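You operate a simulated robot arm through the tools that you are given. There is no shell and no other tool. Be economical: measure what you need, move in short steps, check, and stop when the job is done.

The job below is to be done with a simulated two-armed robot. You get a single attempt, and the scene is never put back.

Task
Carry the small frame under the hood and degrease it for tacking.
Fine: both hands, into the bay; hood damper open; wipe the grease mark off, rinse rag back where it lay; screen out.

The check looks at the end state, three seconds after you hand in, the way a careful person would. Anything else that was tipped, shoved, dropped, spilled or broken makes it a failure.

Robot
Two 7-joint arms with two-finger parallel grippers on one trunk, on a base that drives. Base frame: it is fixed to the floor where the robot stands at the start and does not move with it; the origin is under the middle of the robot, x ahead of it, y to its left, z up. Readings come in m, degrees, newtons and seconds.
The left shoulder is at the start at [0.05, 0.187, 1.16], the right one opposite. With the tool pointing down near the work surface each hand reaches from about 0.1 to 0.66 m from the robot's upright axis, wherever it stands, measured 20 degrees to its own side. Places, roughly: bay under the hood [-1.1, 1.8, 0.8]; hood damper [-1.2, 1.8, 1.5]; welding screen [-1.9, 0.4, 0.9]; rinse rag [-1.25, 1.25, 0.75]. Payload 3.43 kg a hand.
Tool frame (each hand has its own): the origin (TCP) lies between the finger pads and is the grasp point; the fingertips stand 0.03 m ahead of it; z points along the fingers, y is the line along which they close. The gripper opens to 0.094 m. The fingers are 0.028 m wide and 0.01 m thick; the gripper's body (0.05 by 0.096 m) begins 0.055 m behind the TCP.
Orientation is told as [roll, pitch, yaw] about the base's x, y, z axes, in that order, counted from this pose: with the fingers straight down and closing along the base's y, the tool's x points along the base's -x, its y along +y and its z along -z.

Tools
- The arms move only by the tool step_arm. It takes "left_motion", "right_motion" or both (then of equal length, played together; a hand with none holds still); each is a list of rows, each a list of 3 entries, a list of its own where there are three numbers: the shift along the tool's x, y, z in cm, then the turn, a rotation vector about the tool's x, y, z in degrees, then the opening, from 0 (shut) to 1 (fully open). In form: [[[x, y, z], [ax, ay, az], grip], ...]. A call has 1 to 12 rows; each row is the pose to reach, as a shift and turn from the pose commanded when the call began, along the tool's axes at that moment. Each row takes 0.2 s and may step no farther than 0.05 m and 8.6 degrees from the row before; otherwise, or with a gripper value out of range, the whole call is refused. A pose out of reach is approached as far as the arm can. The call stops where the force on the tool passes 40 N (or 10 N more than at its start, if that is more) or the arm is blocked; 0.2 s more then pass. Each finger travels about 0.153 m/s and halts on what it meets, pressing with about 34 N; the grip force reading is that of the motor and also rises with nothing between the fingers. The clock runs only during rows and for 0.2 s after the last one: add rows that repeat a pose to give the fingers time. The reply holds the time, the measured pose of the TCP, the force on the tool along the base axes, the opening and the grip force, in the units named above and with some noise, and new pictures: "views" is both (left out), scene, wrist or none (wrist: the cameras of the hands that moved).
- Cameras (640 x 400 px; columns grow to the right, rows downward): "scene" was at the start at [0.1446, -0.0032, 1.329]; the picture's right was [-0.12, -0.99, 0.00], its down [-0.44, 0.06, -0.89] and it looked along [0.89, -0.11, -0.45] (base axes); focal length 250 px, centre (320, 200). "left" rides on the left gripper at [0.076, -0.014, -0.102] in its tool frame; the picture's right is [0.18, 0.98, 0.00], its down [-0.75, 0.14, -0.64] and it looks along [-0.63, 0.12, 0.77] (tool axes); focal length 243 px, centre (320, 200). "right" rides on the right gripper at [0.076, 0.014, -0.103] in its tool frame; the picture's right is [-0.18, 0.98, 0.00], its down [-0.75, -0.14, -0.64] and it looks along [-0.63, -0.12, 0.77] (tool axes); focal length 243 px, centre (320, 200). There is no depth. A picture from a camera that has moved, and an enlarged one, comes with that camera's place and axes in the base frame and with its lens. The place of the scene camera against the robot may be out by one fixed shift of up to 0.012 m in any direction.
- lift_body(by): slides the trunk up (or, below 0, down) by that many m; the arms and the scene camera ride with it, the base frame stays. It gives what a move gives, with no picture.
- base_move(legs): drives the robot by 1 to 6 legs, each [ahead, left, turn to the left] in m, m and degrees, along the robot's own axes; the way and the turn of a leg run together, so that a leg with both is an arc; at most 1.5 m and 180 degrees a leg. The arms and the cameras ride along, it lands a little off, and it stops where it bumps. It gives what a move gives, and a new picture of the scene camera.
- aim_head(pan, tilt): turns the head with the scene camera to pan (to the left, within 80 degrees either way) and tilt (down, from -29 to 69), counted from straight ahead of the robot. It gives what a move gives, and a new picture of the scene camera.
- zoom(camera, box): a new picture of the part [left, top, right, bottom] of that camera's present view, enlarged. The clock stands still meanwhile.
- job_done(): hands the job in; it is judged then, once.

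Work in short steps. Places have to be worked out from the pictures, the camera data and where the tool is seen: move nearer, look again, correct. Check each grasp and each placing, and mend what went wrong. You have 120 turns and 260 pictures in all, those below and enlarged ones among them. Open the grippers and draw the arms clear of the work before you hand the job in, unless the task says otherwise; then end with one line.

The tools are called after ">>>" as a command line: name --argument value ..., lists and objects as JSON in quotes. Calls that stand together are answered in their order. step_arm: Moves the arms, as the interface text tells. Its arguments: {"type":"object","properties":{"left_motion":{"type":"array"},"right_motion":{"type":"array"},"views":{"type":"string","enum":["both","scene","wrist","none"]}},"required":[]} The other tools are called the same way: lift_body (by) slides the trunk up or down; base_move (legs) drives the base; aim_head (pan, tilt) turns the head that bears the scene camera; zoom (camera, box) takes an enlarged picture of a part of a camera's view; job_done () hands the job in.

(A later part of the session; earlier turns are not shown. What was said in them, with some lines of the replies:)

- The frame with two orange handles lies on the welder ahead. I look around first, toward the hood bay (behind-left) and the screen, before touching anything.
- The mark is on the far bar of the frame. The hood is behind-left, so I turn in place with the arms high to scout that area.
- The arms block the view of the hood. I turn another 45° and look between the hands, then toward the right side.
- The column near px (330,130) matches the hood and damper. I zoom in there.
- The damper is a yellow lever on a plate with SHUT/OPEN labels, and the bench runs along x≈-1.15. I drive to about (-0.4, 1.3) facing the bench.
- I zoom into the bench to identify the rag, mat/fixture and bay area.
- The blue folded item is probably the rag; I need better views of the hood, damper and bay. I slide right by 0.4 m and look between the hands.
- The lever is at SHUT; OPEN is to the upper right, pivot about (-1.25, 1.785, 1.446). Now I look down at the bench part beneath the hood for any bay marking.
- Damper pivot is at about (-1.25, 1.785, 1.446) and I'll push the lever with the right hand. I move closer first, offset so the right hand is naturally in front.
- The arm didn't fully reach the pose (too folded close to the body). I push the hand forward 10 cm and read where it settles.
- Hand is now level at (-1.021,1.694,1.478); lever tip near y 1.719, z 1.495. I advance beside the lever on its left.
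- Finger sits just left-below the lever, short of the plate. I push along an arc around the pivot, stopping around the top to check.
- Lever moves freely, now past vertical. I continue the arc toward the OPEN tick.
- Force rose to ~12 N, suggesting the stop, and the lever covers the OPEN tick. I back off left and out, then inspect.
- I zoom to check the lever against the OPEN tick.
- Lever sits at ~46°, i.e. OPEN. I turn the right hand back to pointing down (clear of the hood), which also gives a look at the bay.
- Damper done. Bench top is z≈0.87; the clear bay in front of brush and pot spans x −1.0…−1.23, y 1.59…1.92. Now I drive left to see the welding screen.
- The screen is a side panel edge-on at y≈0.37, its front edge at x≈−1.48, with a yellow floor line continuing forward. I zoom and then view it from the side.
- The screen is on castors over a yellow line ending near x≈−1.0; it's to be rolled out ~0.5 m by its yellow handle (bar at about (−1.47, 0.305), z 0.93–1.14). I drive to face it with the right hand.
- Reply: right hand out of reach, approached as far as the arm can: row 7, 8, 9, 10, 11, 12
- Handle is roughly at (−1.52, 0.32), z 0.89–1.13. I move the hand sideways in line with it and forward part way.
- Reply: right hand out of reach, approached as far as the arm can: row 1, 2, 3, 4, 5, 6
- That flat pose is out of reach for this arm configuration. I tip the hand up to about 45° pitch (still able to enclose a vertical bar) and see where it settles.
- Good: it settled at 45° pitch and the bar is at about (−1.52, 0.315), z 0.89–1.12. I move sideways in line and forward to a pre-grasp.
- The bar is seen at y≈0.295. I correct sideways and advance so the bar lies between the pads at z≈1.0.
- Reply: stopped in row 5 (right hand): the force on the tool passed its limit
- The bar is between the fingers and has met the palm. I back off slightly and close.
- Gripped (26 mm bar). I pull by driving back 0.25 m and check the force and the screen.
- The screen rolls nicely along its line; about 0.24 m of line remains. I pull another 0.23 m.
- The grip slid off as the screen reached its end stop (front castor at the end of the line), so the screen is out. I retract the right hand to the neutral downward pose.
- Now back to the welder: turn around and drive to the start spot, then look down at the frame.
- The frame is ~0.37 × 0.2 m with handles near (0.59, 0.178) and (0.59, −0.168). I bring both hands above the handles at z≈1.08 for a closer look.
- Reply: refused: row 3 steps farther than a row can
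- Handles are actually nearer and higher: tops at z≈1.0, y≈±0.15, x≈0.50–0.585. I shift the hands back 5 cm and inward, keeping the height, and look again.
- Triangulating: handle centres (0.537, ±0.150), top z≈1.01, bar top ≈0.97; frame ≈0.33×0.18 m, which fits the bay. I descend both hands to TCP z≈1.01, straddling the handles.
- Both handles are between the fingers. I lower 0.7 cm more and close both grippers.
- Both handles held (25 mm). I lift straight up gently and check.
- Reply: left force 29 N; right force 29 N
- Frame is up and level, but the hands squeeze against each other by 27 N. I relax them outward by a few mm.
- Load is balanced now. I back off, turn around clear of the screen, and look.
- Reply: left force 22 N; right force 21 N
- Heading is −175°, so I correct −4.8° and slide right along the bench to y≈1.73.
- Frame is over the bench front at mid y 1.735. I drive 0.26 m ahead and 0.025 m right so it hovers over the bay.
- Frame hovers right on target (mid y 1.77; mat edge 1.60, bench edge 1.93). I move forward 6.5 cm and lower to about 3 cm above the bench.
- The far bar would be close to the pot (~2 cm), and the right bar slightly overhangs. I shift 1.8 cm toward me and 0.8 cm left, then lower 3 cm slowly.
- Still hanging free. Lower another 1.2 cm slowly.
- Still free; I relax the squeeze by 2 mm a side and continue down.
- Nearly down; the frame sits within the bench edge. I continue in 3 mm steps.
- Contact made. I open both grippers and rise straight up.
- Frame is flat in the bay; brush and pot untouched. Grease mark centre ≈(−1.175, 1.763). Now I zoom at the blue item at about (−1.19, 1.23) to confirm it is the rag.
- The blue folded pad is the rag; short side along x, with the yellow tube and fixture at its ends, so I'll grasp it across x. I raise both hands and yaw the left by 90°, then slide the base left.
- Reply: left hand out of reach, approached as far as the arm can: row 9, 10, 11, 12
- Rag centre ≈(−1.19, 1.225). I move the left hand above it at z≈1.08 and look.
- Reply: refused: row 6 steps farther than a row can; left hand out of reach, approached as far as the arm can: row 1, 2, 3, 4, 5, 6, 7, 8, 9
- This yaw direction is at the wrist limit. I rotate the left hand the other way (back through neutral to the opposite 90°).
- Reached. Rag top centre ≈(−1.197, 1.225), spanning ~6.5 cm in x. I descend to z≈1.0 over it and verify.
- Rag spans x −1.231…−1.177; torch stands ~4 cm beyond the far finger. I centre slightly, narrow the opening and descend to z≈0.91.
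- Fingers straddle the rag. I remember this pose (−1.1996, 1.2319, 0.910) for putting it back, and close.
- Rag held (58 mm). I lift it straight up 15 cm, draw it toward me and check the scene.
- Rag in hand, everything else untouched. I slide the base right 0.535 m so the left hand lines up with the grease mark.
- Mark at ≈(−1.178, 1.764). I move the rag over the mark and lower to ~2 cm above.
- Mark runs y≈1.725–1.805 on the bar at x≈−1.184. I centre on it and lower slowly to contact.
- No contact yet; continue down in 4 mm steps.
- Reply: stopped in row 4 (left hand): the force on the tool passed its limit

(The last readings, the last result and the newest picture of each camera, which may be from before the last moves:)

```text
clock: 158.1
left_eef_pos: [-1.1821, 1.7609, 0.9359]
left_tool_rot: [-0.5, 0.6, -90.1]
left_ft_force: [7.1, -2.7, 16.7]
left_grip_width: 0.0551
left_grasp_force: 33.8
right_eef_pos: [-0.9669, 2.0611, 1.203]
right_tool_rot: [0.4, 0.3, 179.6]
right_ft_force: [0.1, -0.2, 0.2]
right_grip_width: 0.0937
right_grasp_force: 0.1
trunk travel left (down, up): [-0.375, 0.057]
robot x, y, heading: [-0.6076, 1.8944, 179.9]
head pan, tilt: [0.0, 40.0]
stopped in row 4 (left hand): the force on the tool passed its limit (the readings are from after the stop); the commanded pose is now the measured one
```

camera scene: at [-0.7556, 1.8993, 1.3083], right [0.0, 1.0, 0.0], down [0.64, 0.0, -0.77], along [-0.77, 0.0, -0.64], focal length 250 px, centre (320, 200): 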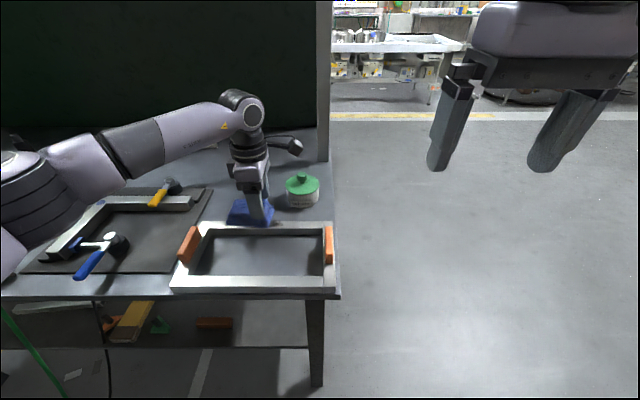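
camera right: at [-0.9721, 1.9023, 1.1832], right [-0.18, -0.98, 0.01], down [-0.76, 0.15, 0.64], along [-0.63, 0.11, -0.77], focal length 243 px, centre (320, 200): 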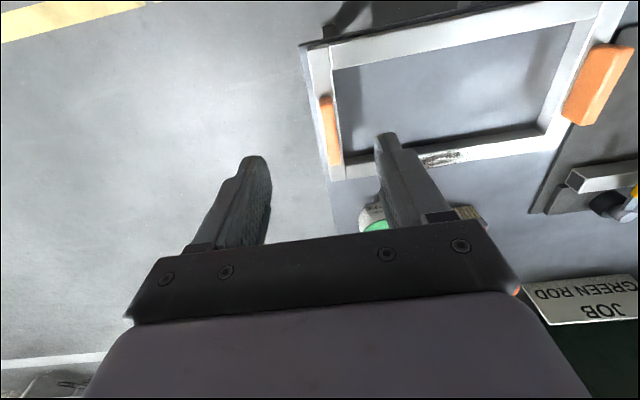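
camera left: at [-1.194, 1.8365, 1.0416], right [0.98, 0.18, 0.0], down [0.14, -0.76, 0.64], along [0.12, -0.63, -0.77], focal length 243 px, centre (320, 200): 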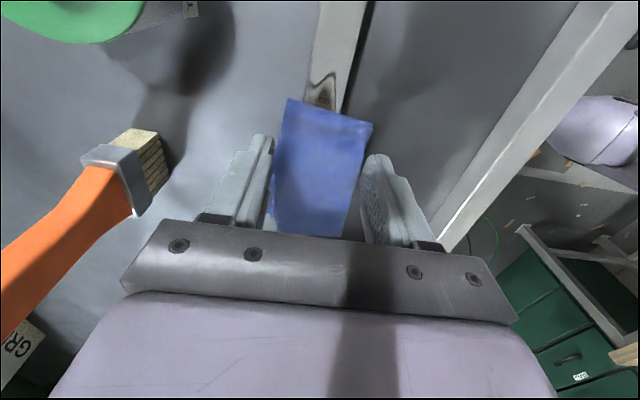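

Contact on the bar (~17 N). I wipe lightly with strokes along the bar.

>>> step_arm --left_motion '[[[1.5, 0, 0], [0, 0, 0], 0], [[3, 0, 0], [0, 0, 0], 0], [[4, 0, 0], [0, 0, 0], 0], [[2.5, 0, 0], [0, 0, 0], 0], [[1, 0, 0], [0, 0, 0], 0], [[-0.5, 0, 0], [0, 0, 0], 0], [[-2, 0, 0], [0, 0, 0], 0], [[-3.5, 0, 0], [0, 0, 0], 0], [[-2, 0, 0], [0, 0, 0], 0], [[0, 0, 0], [0, 0, 0], 0], [[2, 0, 0], [0, 0, 0], 0], [[3.5, 0, 0], [0, 0, 0], 0]]' --views "both"

```text
clock: 160.7
left_eef_pos: [-1.1817, 1.7953, 0.9351]
left_tool_rot: [-0.6, 0.5, -89.9]
left_ft_force: [-0.7, -8.8, 22.6]
left_grip_width: 0.0552
left_grasp_force: 34.4
right_eef_pos: [-0.9655, 2.0616, 1.2023]
right_tool_rot: [0.4, 0.1, 179.7]
right_ft_force: [0.7, 0.1, -0.7]
right_grip_width: 0.0944
right_grasp_force: 0.1
trunk travel left (down, up): [-0.375, 0.057]
robot x, y, heading: [-0.6057, 1.8936, 179.6]
head pan, tilt: [0.0, 40.0]
camera scene: at [-0.7534, 1.8989, 1.3085], right [0.0, 1.0, 0.0], down [0.64, 0.0, -0.77], along [-0.77, 0.0, -0.64], focal length 250 px, centre (320, 200)
camera left: at [-1.1942, 1.8708, 1.039], right [0.98, 0.18, -0.01], down [0.15, -0.76, 0.63], along [0.11, -0.62, -0.77], focal length 243 px, centre (320, 200)
```

scene: 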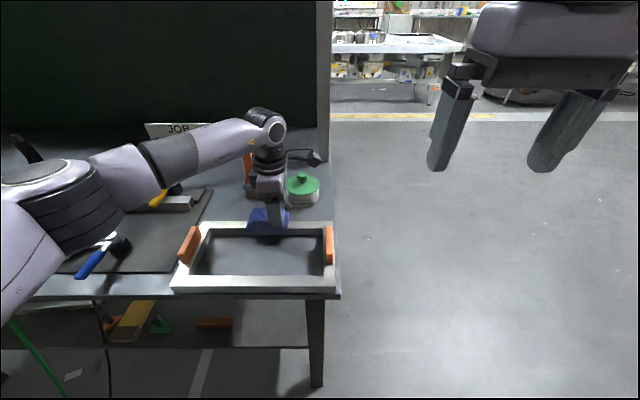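
left: 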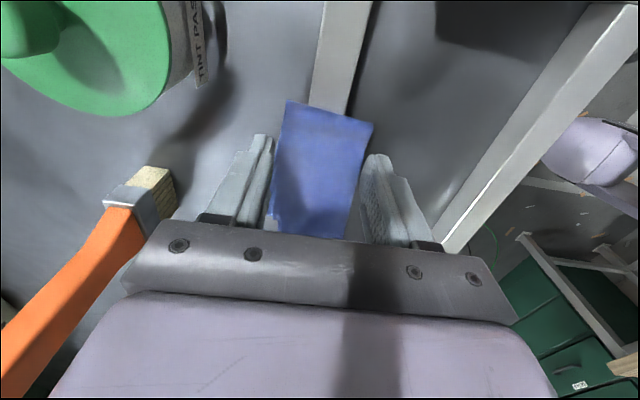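

The rag slides well and the frame stays put. A few more strokes, with small offsets across the bar, then lift to inspect.

>>> step_arm --left_motion '[[[-1.8, 0.4, 0], [0, 0, 0], 0], [[-3.6, 0.6, 0], [0, 0, 0], 0], [[-5.4, 0.6, 0], [0, 0, 0], 0], [[-7, 0.4, 0], [0, 0, 0], 0], [[-5.4, -0.4, 0], [0, 0, 0], 0], [[-3.6, -0.6, 0], [0, 0, 0], 0], [[-1.8, -0.6, 0], [0, 0, 0], 0], [[-0.5, 0, 0], [0, 0, 0], 0], [[-2.3, 0, 0], [0, 0, 0], 0], [[-4.1, 0, 0], [0, 0, 0], 0], [[-5.9, 0, 0], [0, 0, 0], 0], [[-7, 0, 0], [0, 0, 0], 0]]' --views "none"

>>> step_arm --left_motion '[[[0, 0, -2], [0, 0, 0], 0], [[0, 0, -5], [0, 0, 0], 0], [[0, 0, -9], [0, 0, 0], 0], [[0, 4, -12], [0, 0, 0], 0], [[0, 8, -15], [0, 0, 0], 0], [[0, 11, -18], [0, 0, 0], 0], [[0, 11, -18], [0, 0, 0], 0]]' --views "both"

>>> zoom --camera "scene" --box '[160, 180, 360, 305]'

```text
clock: 163.3
left_eef_pos: [-1.1818, 1.7265, 0.9338]
left_tool_rot: [-0.7, 0.6, -90.1]
left_ft_force: [1.2, 8.2, 22.5]
left_grip_width: 0.0547
left_grasp_force: 33.5
right_eef_pos: [-0.9672, 2.0611, 1.2028]
right_tool_rot: [0.4, 0.1, 179.7]
right_ft_force: [0.1, -0.3, 0.0]
right_grip_width: 0.0942
right_grasp_force: 0.0
trunk travel left (down, up): [-0.375, 0.057]
robot x, y, heading: [-0.6099, 1.8908, 179.9]
head pan, tilt: [0.0, 40.0]
```

```text
clock: 164.9
left_eef_pos: [-1.0723, 1.7241, 1.1124]
left_tool_rot: [-0.4, 0.6, -90.1]
left_ft_force: [-0.1, 0.7, 0.0]
left_grip_width: 0.0551
left_grasp_force: 33.9
right_eef_pos: [-0.9688, 2.0604, 1.2035]
right_tool_rot: [0.4, 0.3, 179.8]
right_ft_force: [0.8, 0.5, -0.4]
right_grip_width: 0.0939
right_grasp_force: 0.1
trunk travel left (down, up): [-0.375, 0.057]
robot x, y, heading: [-0.6055, 1.8907, 179.7]
head pan, tilt: [0.0, 40.0]
camera scene: at [-0.7558, 1.8992, 1.3082], right [0.0, 1.0, 0.0], down [0.64, 0.0, -0.77], along [-0.77, 0.0, -0.64], focal length 250 px, centre (320, 200)
camera left: at [-1.0852, 1.7991, 1.2163], right [0.98, 0.18, 0.0], down [0.14, -0.76, 0.64], along [0.11, -0.62, -0.77], focal length 243 px, centre (320, 200)
```

scene: 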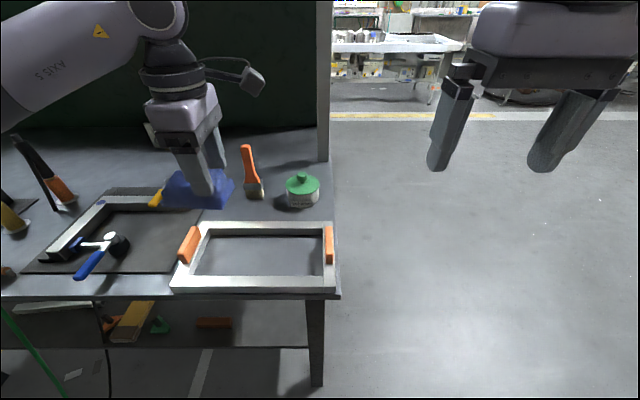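
left: 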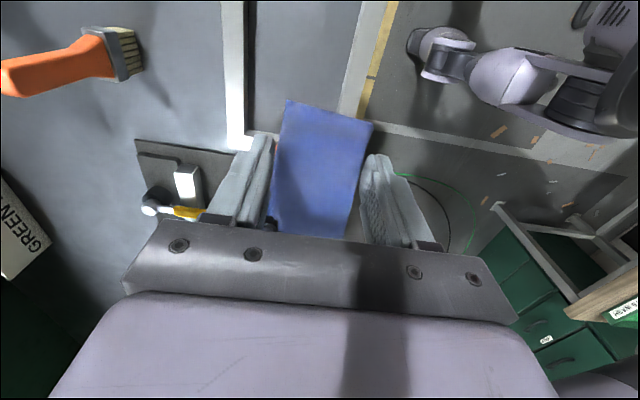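

```text
3.20 times, centred on (260, 242) of scene
camera zoom: at [-0.7558, 1.8992, 1.3082], right [0.0, 1.0, 0.0], down [0.64, 0.0, -0.77], along [-0.77, 0.0, -0.64], focal length 802 px, centre (512, 64)
```

zoom: 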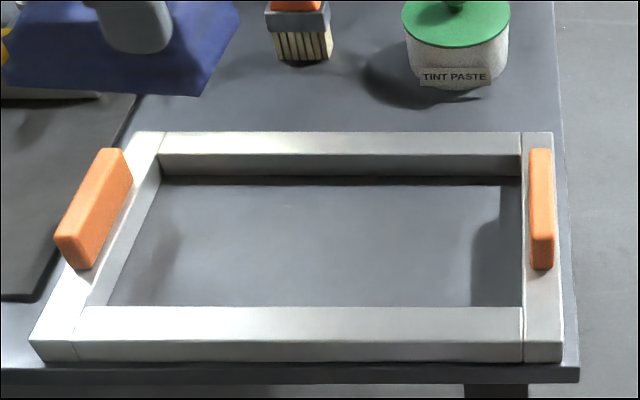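

The mark is fully gone and the frame hasn't moved. Now I slide the base back left to return the rag.

>>> base_move --legs '[[0, 0.5, 0]]'

```text
clock: 167.9
left_eef_pos: [-1.0714, 1.2196, 1.112]
left_tool_rot: [-0.3, 0.5, -89.8]
left_ft_force: [0.3, 0.2, -0.8]
left_grip_width: 0.0548
left_grasp_force: 34.1
right_eef_pos: [-0.9693, 1.5573, 1.2022]
right_tool_rot: [0.4, 0.1, 180.0]
right_ft_force: [0.4, -0.4, 1.4]
right_grip_width: 0.0939
right_grasp_force: 0.0
trunk travel left (down, up): [-0.375, 0.057]
robot x, y, heading: [-0.609, 1.3885, -179.8]
head pan, tilt: [0.0, 40.0]
camera scene: at [-0.7563, 1.3967, 1.3083], right [0.0, 1.0, 0.0], down [0.64, 0.0, -0.77], along [-0.77, 0.0, -0.64], focal length 250 px, centre (320, 200)
```

scene: 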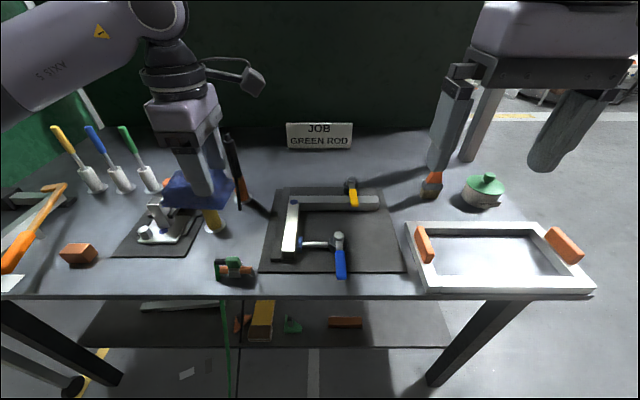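

I move over the original spot (−1.200, 1.232) and descend to just above the bench.

>>> step_arm --left_motion '[[[0.4, -3.5, 0], [0, 0, 0], 0], [[0.8, -7, 0], [0, 0, 0], 0], [[1.2, -10.5, 0], [0, 0, 0], 0], [[1.2, -12.9, 1], [0, 0, 0], 0], [[1.2, -12.9, 5], [0, 0, 0], 0], [[1.2, -12.9, 9], [0, 0, 0], 0], [[1.2, -12.9, 13], [0, 0, 0], 0], [[1.2, -12.9, 16.5], [0, 0, 0], 0], [[1.2, -12.9, 18], [0, 0, 0], 0], [[1.2, -12.9, 18], [0, 0, 0], 0]]' --views "both"

```text
clock: 170.1
left_eef_pos: [-1.201, 1.2334, 0.9336]
left_tool_rot: [-0.4, 0.6, -89.8]
left_ft_force: [0.7, -0.1, -0.3]
left_grip_width: 0.055
left_grasp_force: 33.6
right_eef_pos: [-0.9699, 1.5576, 1.2013]
right_tool_rot: [0.4, 0.3, 180.0]
right_ft_force: [1.2, -0.3, 0.3]
right_grip_width: 0.0939
right_grasp_force: 0.2
trunk travel left (down, up): [-0.375, 0.057]
robot x, y, heading: [-0.6082, 1.3883, -179.8]
head pan, tilt: [0.0, 40.0]
camera scene: at [-0.7563, 1.397, 1.3083], right [0.0, 1.0, 0.0], down [0.64, 0.0, -0.77], along [-0.77, 0.0, -0.64], focal length 250 px, centre (320, 200)
camera left: at [-1.2152, 1.3085, 1.0365], right [0.98, 0.19, 0.0], down [0.15, -0.76, 0.64], along [0.12, -0.62, -0.77], focal length 243 px, centre (320, 200)
```

scene: 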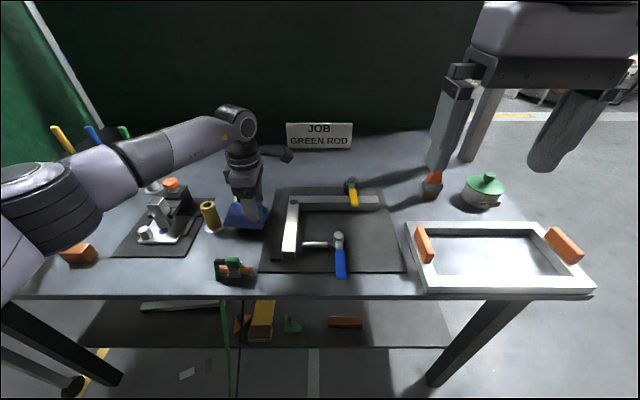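
left: 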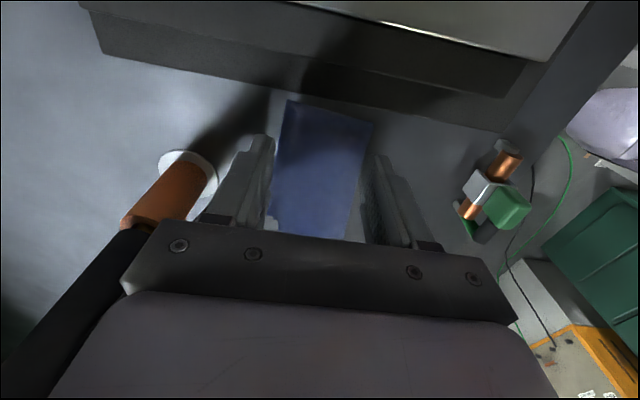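

Aligned. I lower the last 2 cm until contact.

>>> step_arm --left_motion '[[[0, 0, 0.6], [0, 0, 0], 0], [[0, 0, 1.2], [0, 0, 0], 0], [[0, 0, 1.6], [0, 0, 0], 0], [[0, 0, 2.0], [0, 0, 0], 0], [[0, 0, 2.2], [0, 0, 0], 0], [[0, 0, 2.2], [0, 0, 0], 0]]' --views "none"

```text
clock: 171.5
left_eef_pos: [-1.2022, 1.2342, 0.9102]
left_tool_rot: [-0.3, 0.5, -89.8]
left_ft_force: [0.7, 1.2, -0.4]
left_grip_width: 0.0549
left_grasp_force: 34.0
right_eef_pos: [-0.9687, 1.5581, 1.2024]
right_tool_rot: [0.5, 0.2, 180.0]
right_ft_force: [0.6, 0.2, -0.3]
right_grip_width: 0.0939
right_grasp_force: 0.0
trunk travel left (down, up): [-0.375, 0.057]
robot x, y, heading: [-0.6091, 1.3895, -179.8]
head pan, tilt: [0.0, 40.0]
```

>>> step_arm --left_motion '[[[0, 0, 0.2], [0, 0, 0], 0], [[0, 0, 0.4], [0, 0, 0], 0], [[0, 0, 0.6], [0, 0, 0], 0], [[0, 0, 0.6], [0, 0, 0], 0]]' --views "none"

```text
clock: 172.5
left_eef_pos: [-1.2021, 1.2328, 0.9094]
left_tool_rot: [-0.9, 0.5, -89.9]
left_ft_force: [1.8, -1.7, 27.0]
left_grip_width: 0.055
left_grasp_force: 34.4
right_eef_pos: [-0.9671, 1.5582, 1.2026]
right_tool_rot: [0.4, 0.1, 180.1]
right_ft_force: [0.3, 0.4, -0.2]
right_grip_width: 0.0942
right_grasp_force: 0.0
trunk travel left (down, up): [-0.375, 0.057]
robot x, y, heading: [-0.6075, 1.3894, -179.7]
head pan, tilt: [0.0, 40.0]
```

The rag is on the bench. I ease off, open the gripper and rise straight up, then draw back.

>>> step_arm --left_motion '[[[0, 0, -0.4], [0, 0, 0], 0], [[0, 0, -0.4], [0, 0, 0], 0.7], [[0, 0, -0.4], [0, 0, 0], 0.9], [[0, 0, -0.4], [0, 0, 0], 0.9], [[0, 0, -3], [0, 0, 0], 0.9], [[0, 0, -7], [0, 0, 0], 0.9], [[0, 0, -11], [0, 0, 0], 0.9], [[0, 0, -15], [0, 0, 0], 0.9], [[0, 3, -19], [0, 0, 0], 1], [[0, 7, -22], [0, 0, 0], 1], [[0, 11, -24], [0, 0, 0], 1], [[0, 14, -24], [0, 0, 0], 1]]' --views "both"

>>> zoom --camera "scene" --box '[100, 120, 420, 300]'

```text
clock: 175.1
left_eef_pos: [-1.0609, 1.2307, 1.1442]
left_tool_rot: [-0.4, 0.5, -89.8]
left_ft_force: [-0.7, -0.2, -1.1]
left_grip_width: 0.0941
left_grasp_force: 0.2
right_eef_pos: [-0.969, 1.5586, 1.2037]
right_tool_rot: [0.4, 0.2, 180.0]
right_ft_force: [1.1, 0.0, 0.5]
right_grip_width: 0.0942
right_grasp_force: 0.0
trunk travel left (down, up): [-0.375, 0.057]
robot x, y, heading: [-0.609, 1.388, -180.0]
head pan, tilt: [0.0, 40.0]
camera scene: at [-0.7561, 1.3969, 1.3083], right [0.0, 1.0, 0.0], down [0.64, 0.0, -0.77], along [-0.77, 0.0, -0.64], focal length 250 px, centre (320, 200)
camera left: at [-1.0749, 1.3066, 1.2483], right [0.98, 0.19, 0.0], down [0.15, -0.76, 0.64], along [0.12, -0.62, -0.77], focal length 243 px, centre (320, 200)
```

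scene: 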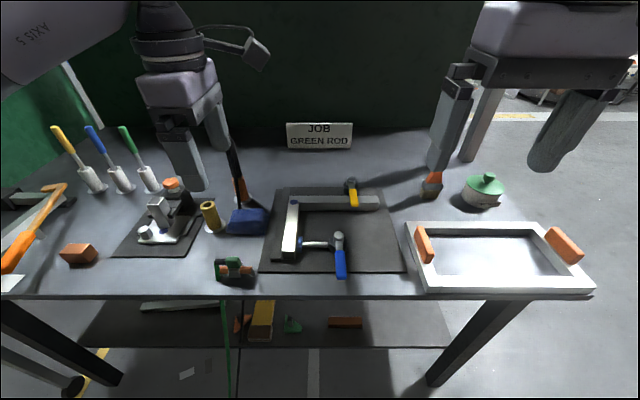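
left: 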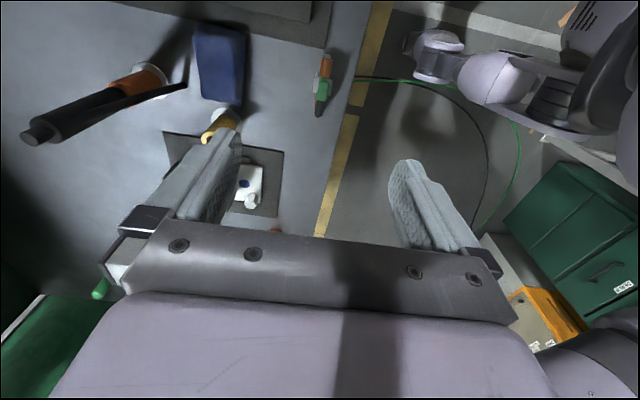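

```text
2.00 times, centred on (260, 210) of scene
camera zoom: at [-0.7561, 1.3969, 1.3083], right [0.0, 1.0, 0.0], down [0.64, 0.0, -0.77], along [-0.77, 0.0, -0.64], focal length 501 px, centre (440, 180)
```

zoom: 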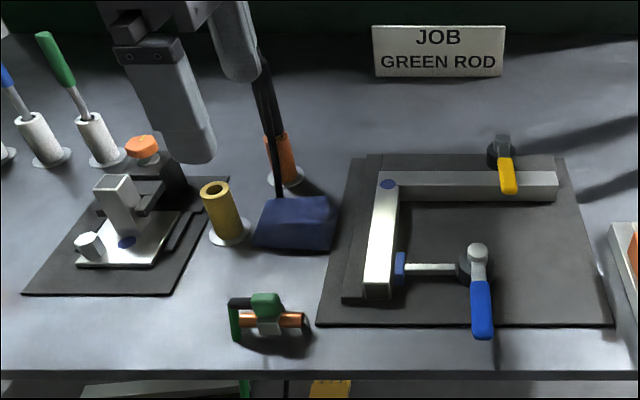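

The rag lies back in its spot, neighbours untouched. I back away and do a final check of the damper, frame and screen.

>>> base_move --legs '[[-0.3, 0, 0]]'

>>> aim_head --pan -12 --tilt 8

>>> zoom --camera "scene" --box '[240, 60, 480, 300]'

>>> aim_head --pan 40 --tilt 30

```text
clock: 177.2
left_eef_pos: [-0.7554, 1.2299, 1.1438]
left_tool_rot: [-0.4, 0.6, -89.6]
left_ft_force: [0.9, -1.3, -0.1]
left_grip_width: 0.0941
left_grasp_force: 0.1
right_eef_pos: [-0.664, 1.5574, 1.2034]
right_tool_rot: [0.4, 0.2, -180.0]
right_ft_force: [0.8, 0.9, 0.3]
right_grip_width: 0.0942
right_grasp_force: 0.1
trunk travel left (down, up): [-0.375, 0.057]
robot x, y, heading: [-0.302, 1.3909, -179.6]
head pan, tilt: [0.0, 40.0]
camera scene: at [-0.4498, 1.3974, 1.3083], right [-0.01, 1.0, 0.0], down [0.64, 0.0, -0.77], along [-0.77, 0.0, -0.64], focal length 250 px, centre (320, 200)
```

scene: 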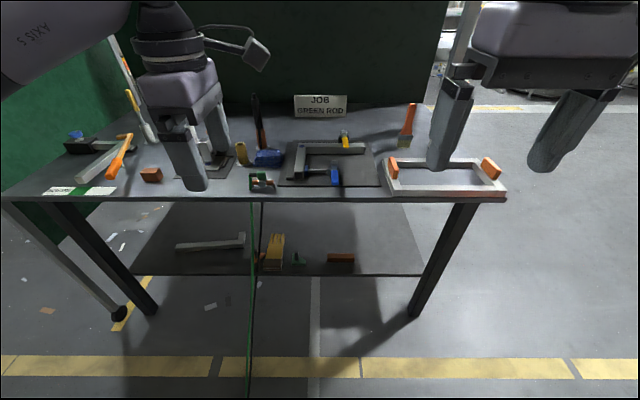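

```text
clock: 178.1
left_eef_pos: [-0.756, 1.23, 1.1447]
left_tool_rot: [-0.3, 0.5, -89.6]
left_ft_force: [-0.2, 0.9, 0.5]
left_grip_width: 0.094
left_grasp_force: 0.0
right_eef_pos: [-0.664, 1.5581, 1.2024]
right_tool_rot: [0.4, 0.3, -179.8]
right_ft_force: [0.7, -0.6, 0.4]
right_grip_width: 0.094
right_grasp_force: 0.0
trunk travel left (down, up): [-0.375, 0.057]
robot x, y, heading: [-0.3032, 1.3883, -179.7]
head pan, tilt: [-12.0, 8.0]
camera scene: at [-0.456, 1.4166, 1.3591], right [0.2, 0.98, 0.0], down [0.14, -0.03, -0.99], along [-0.97, 0.2, -0.14], focal length 250 px, centre (320, 200)
```

scene: 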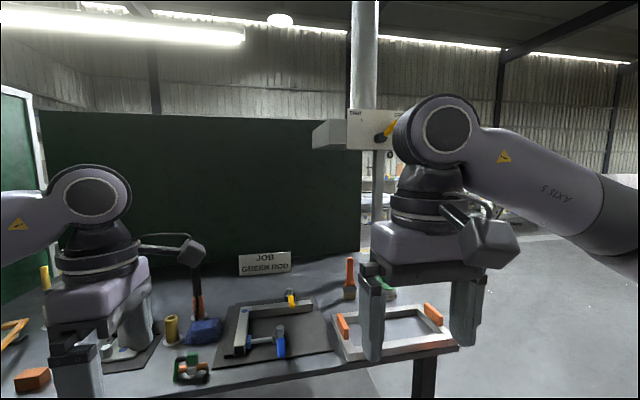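

```text
1.67 times, centred on (360, 180) of scene
camera zoom: at [-0.456, 1.4166, 1.3591], right [0.2, 0.98, 0.0], down [0.14, -0.03, -0.99], along [-0.97, 0.2, -0.14], focal length 418 px, centre (253, 233)
```

zoom: 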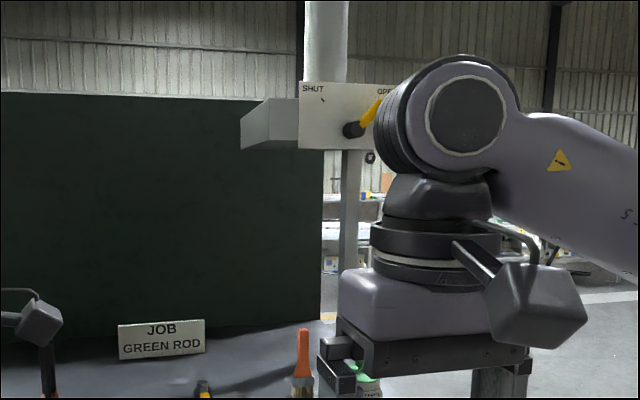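

```text
clock: 179.3
left_eef_pos: [-0.7557, 1.23, 1.1442]
left_tool_rot: [-0.2, 0.5, -89.6]
left_ft_force: [-0.6, -0.4, -0.8]
left_grip_width: 0.0939
left_grasp_force: 0.1
right_eef_pos: [-0.6642, 1.5563, 1.202]
right_tool_rot: [0.4, 0.3, -179.8]
right_ft_force: [0.2, -0.4, -0.6]
right_grip_width: 0.094
right_grasp_force: 0.1
trunk travel left (down, up): [-0.375, 0.057]
robot x, y, heading: [-0.3013, 1.3896, -179.7]
head pan, tilt: [40.0, 30.0]
camera scene: at [-0.4344, 1.3394, 1.3236], right [-0.65, 0.76, 0.0], down [0.38, 0.32, -0.87], along [-0.66, -0.56, -0.5], focal length 250 px, centre (320, 200)
```

scene: 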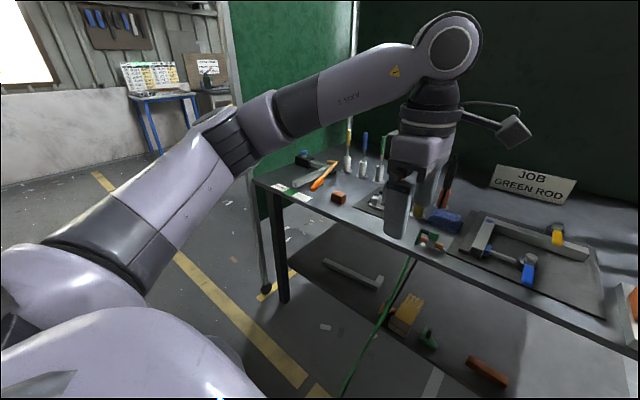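

Damper lever is at OPEN, the frame is clean and flat in the bay, the rag is back, the screen is out at its end stop, and the hands are open and clear. I hand in.

>>> job_done

```text
The job is handed in.
```

The frame is under the hood in the bay, carried there with both hands, with the grease mark wiped off. The hood damper is at OPEN, the rag is back where it lay and the screen is rolled out, and I saw nothing else disturbed when I handed in.
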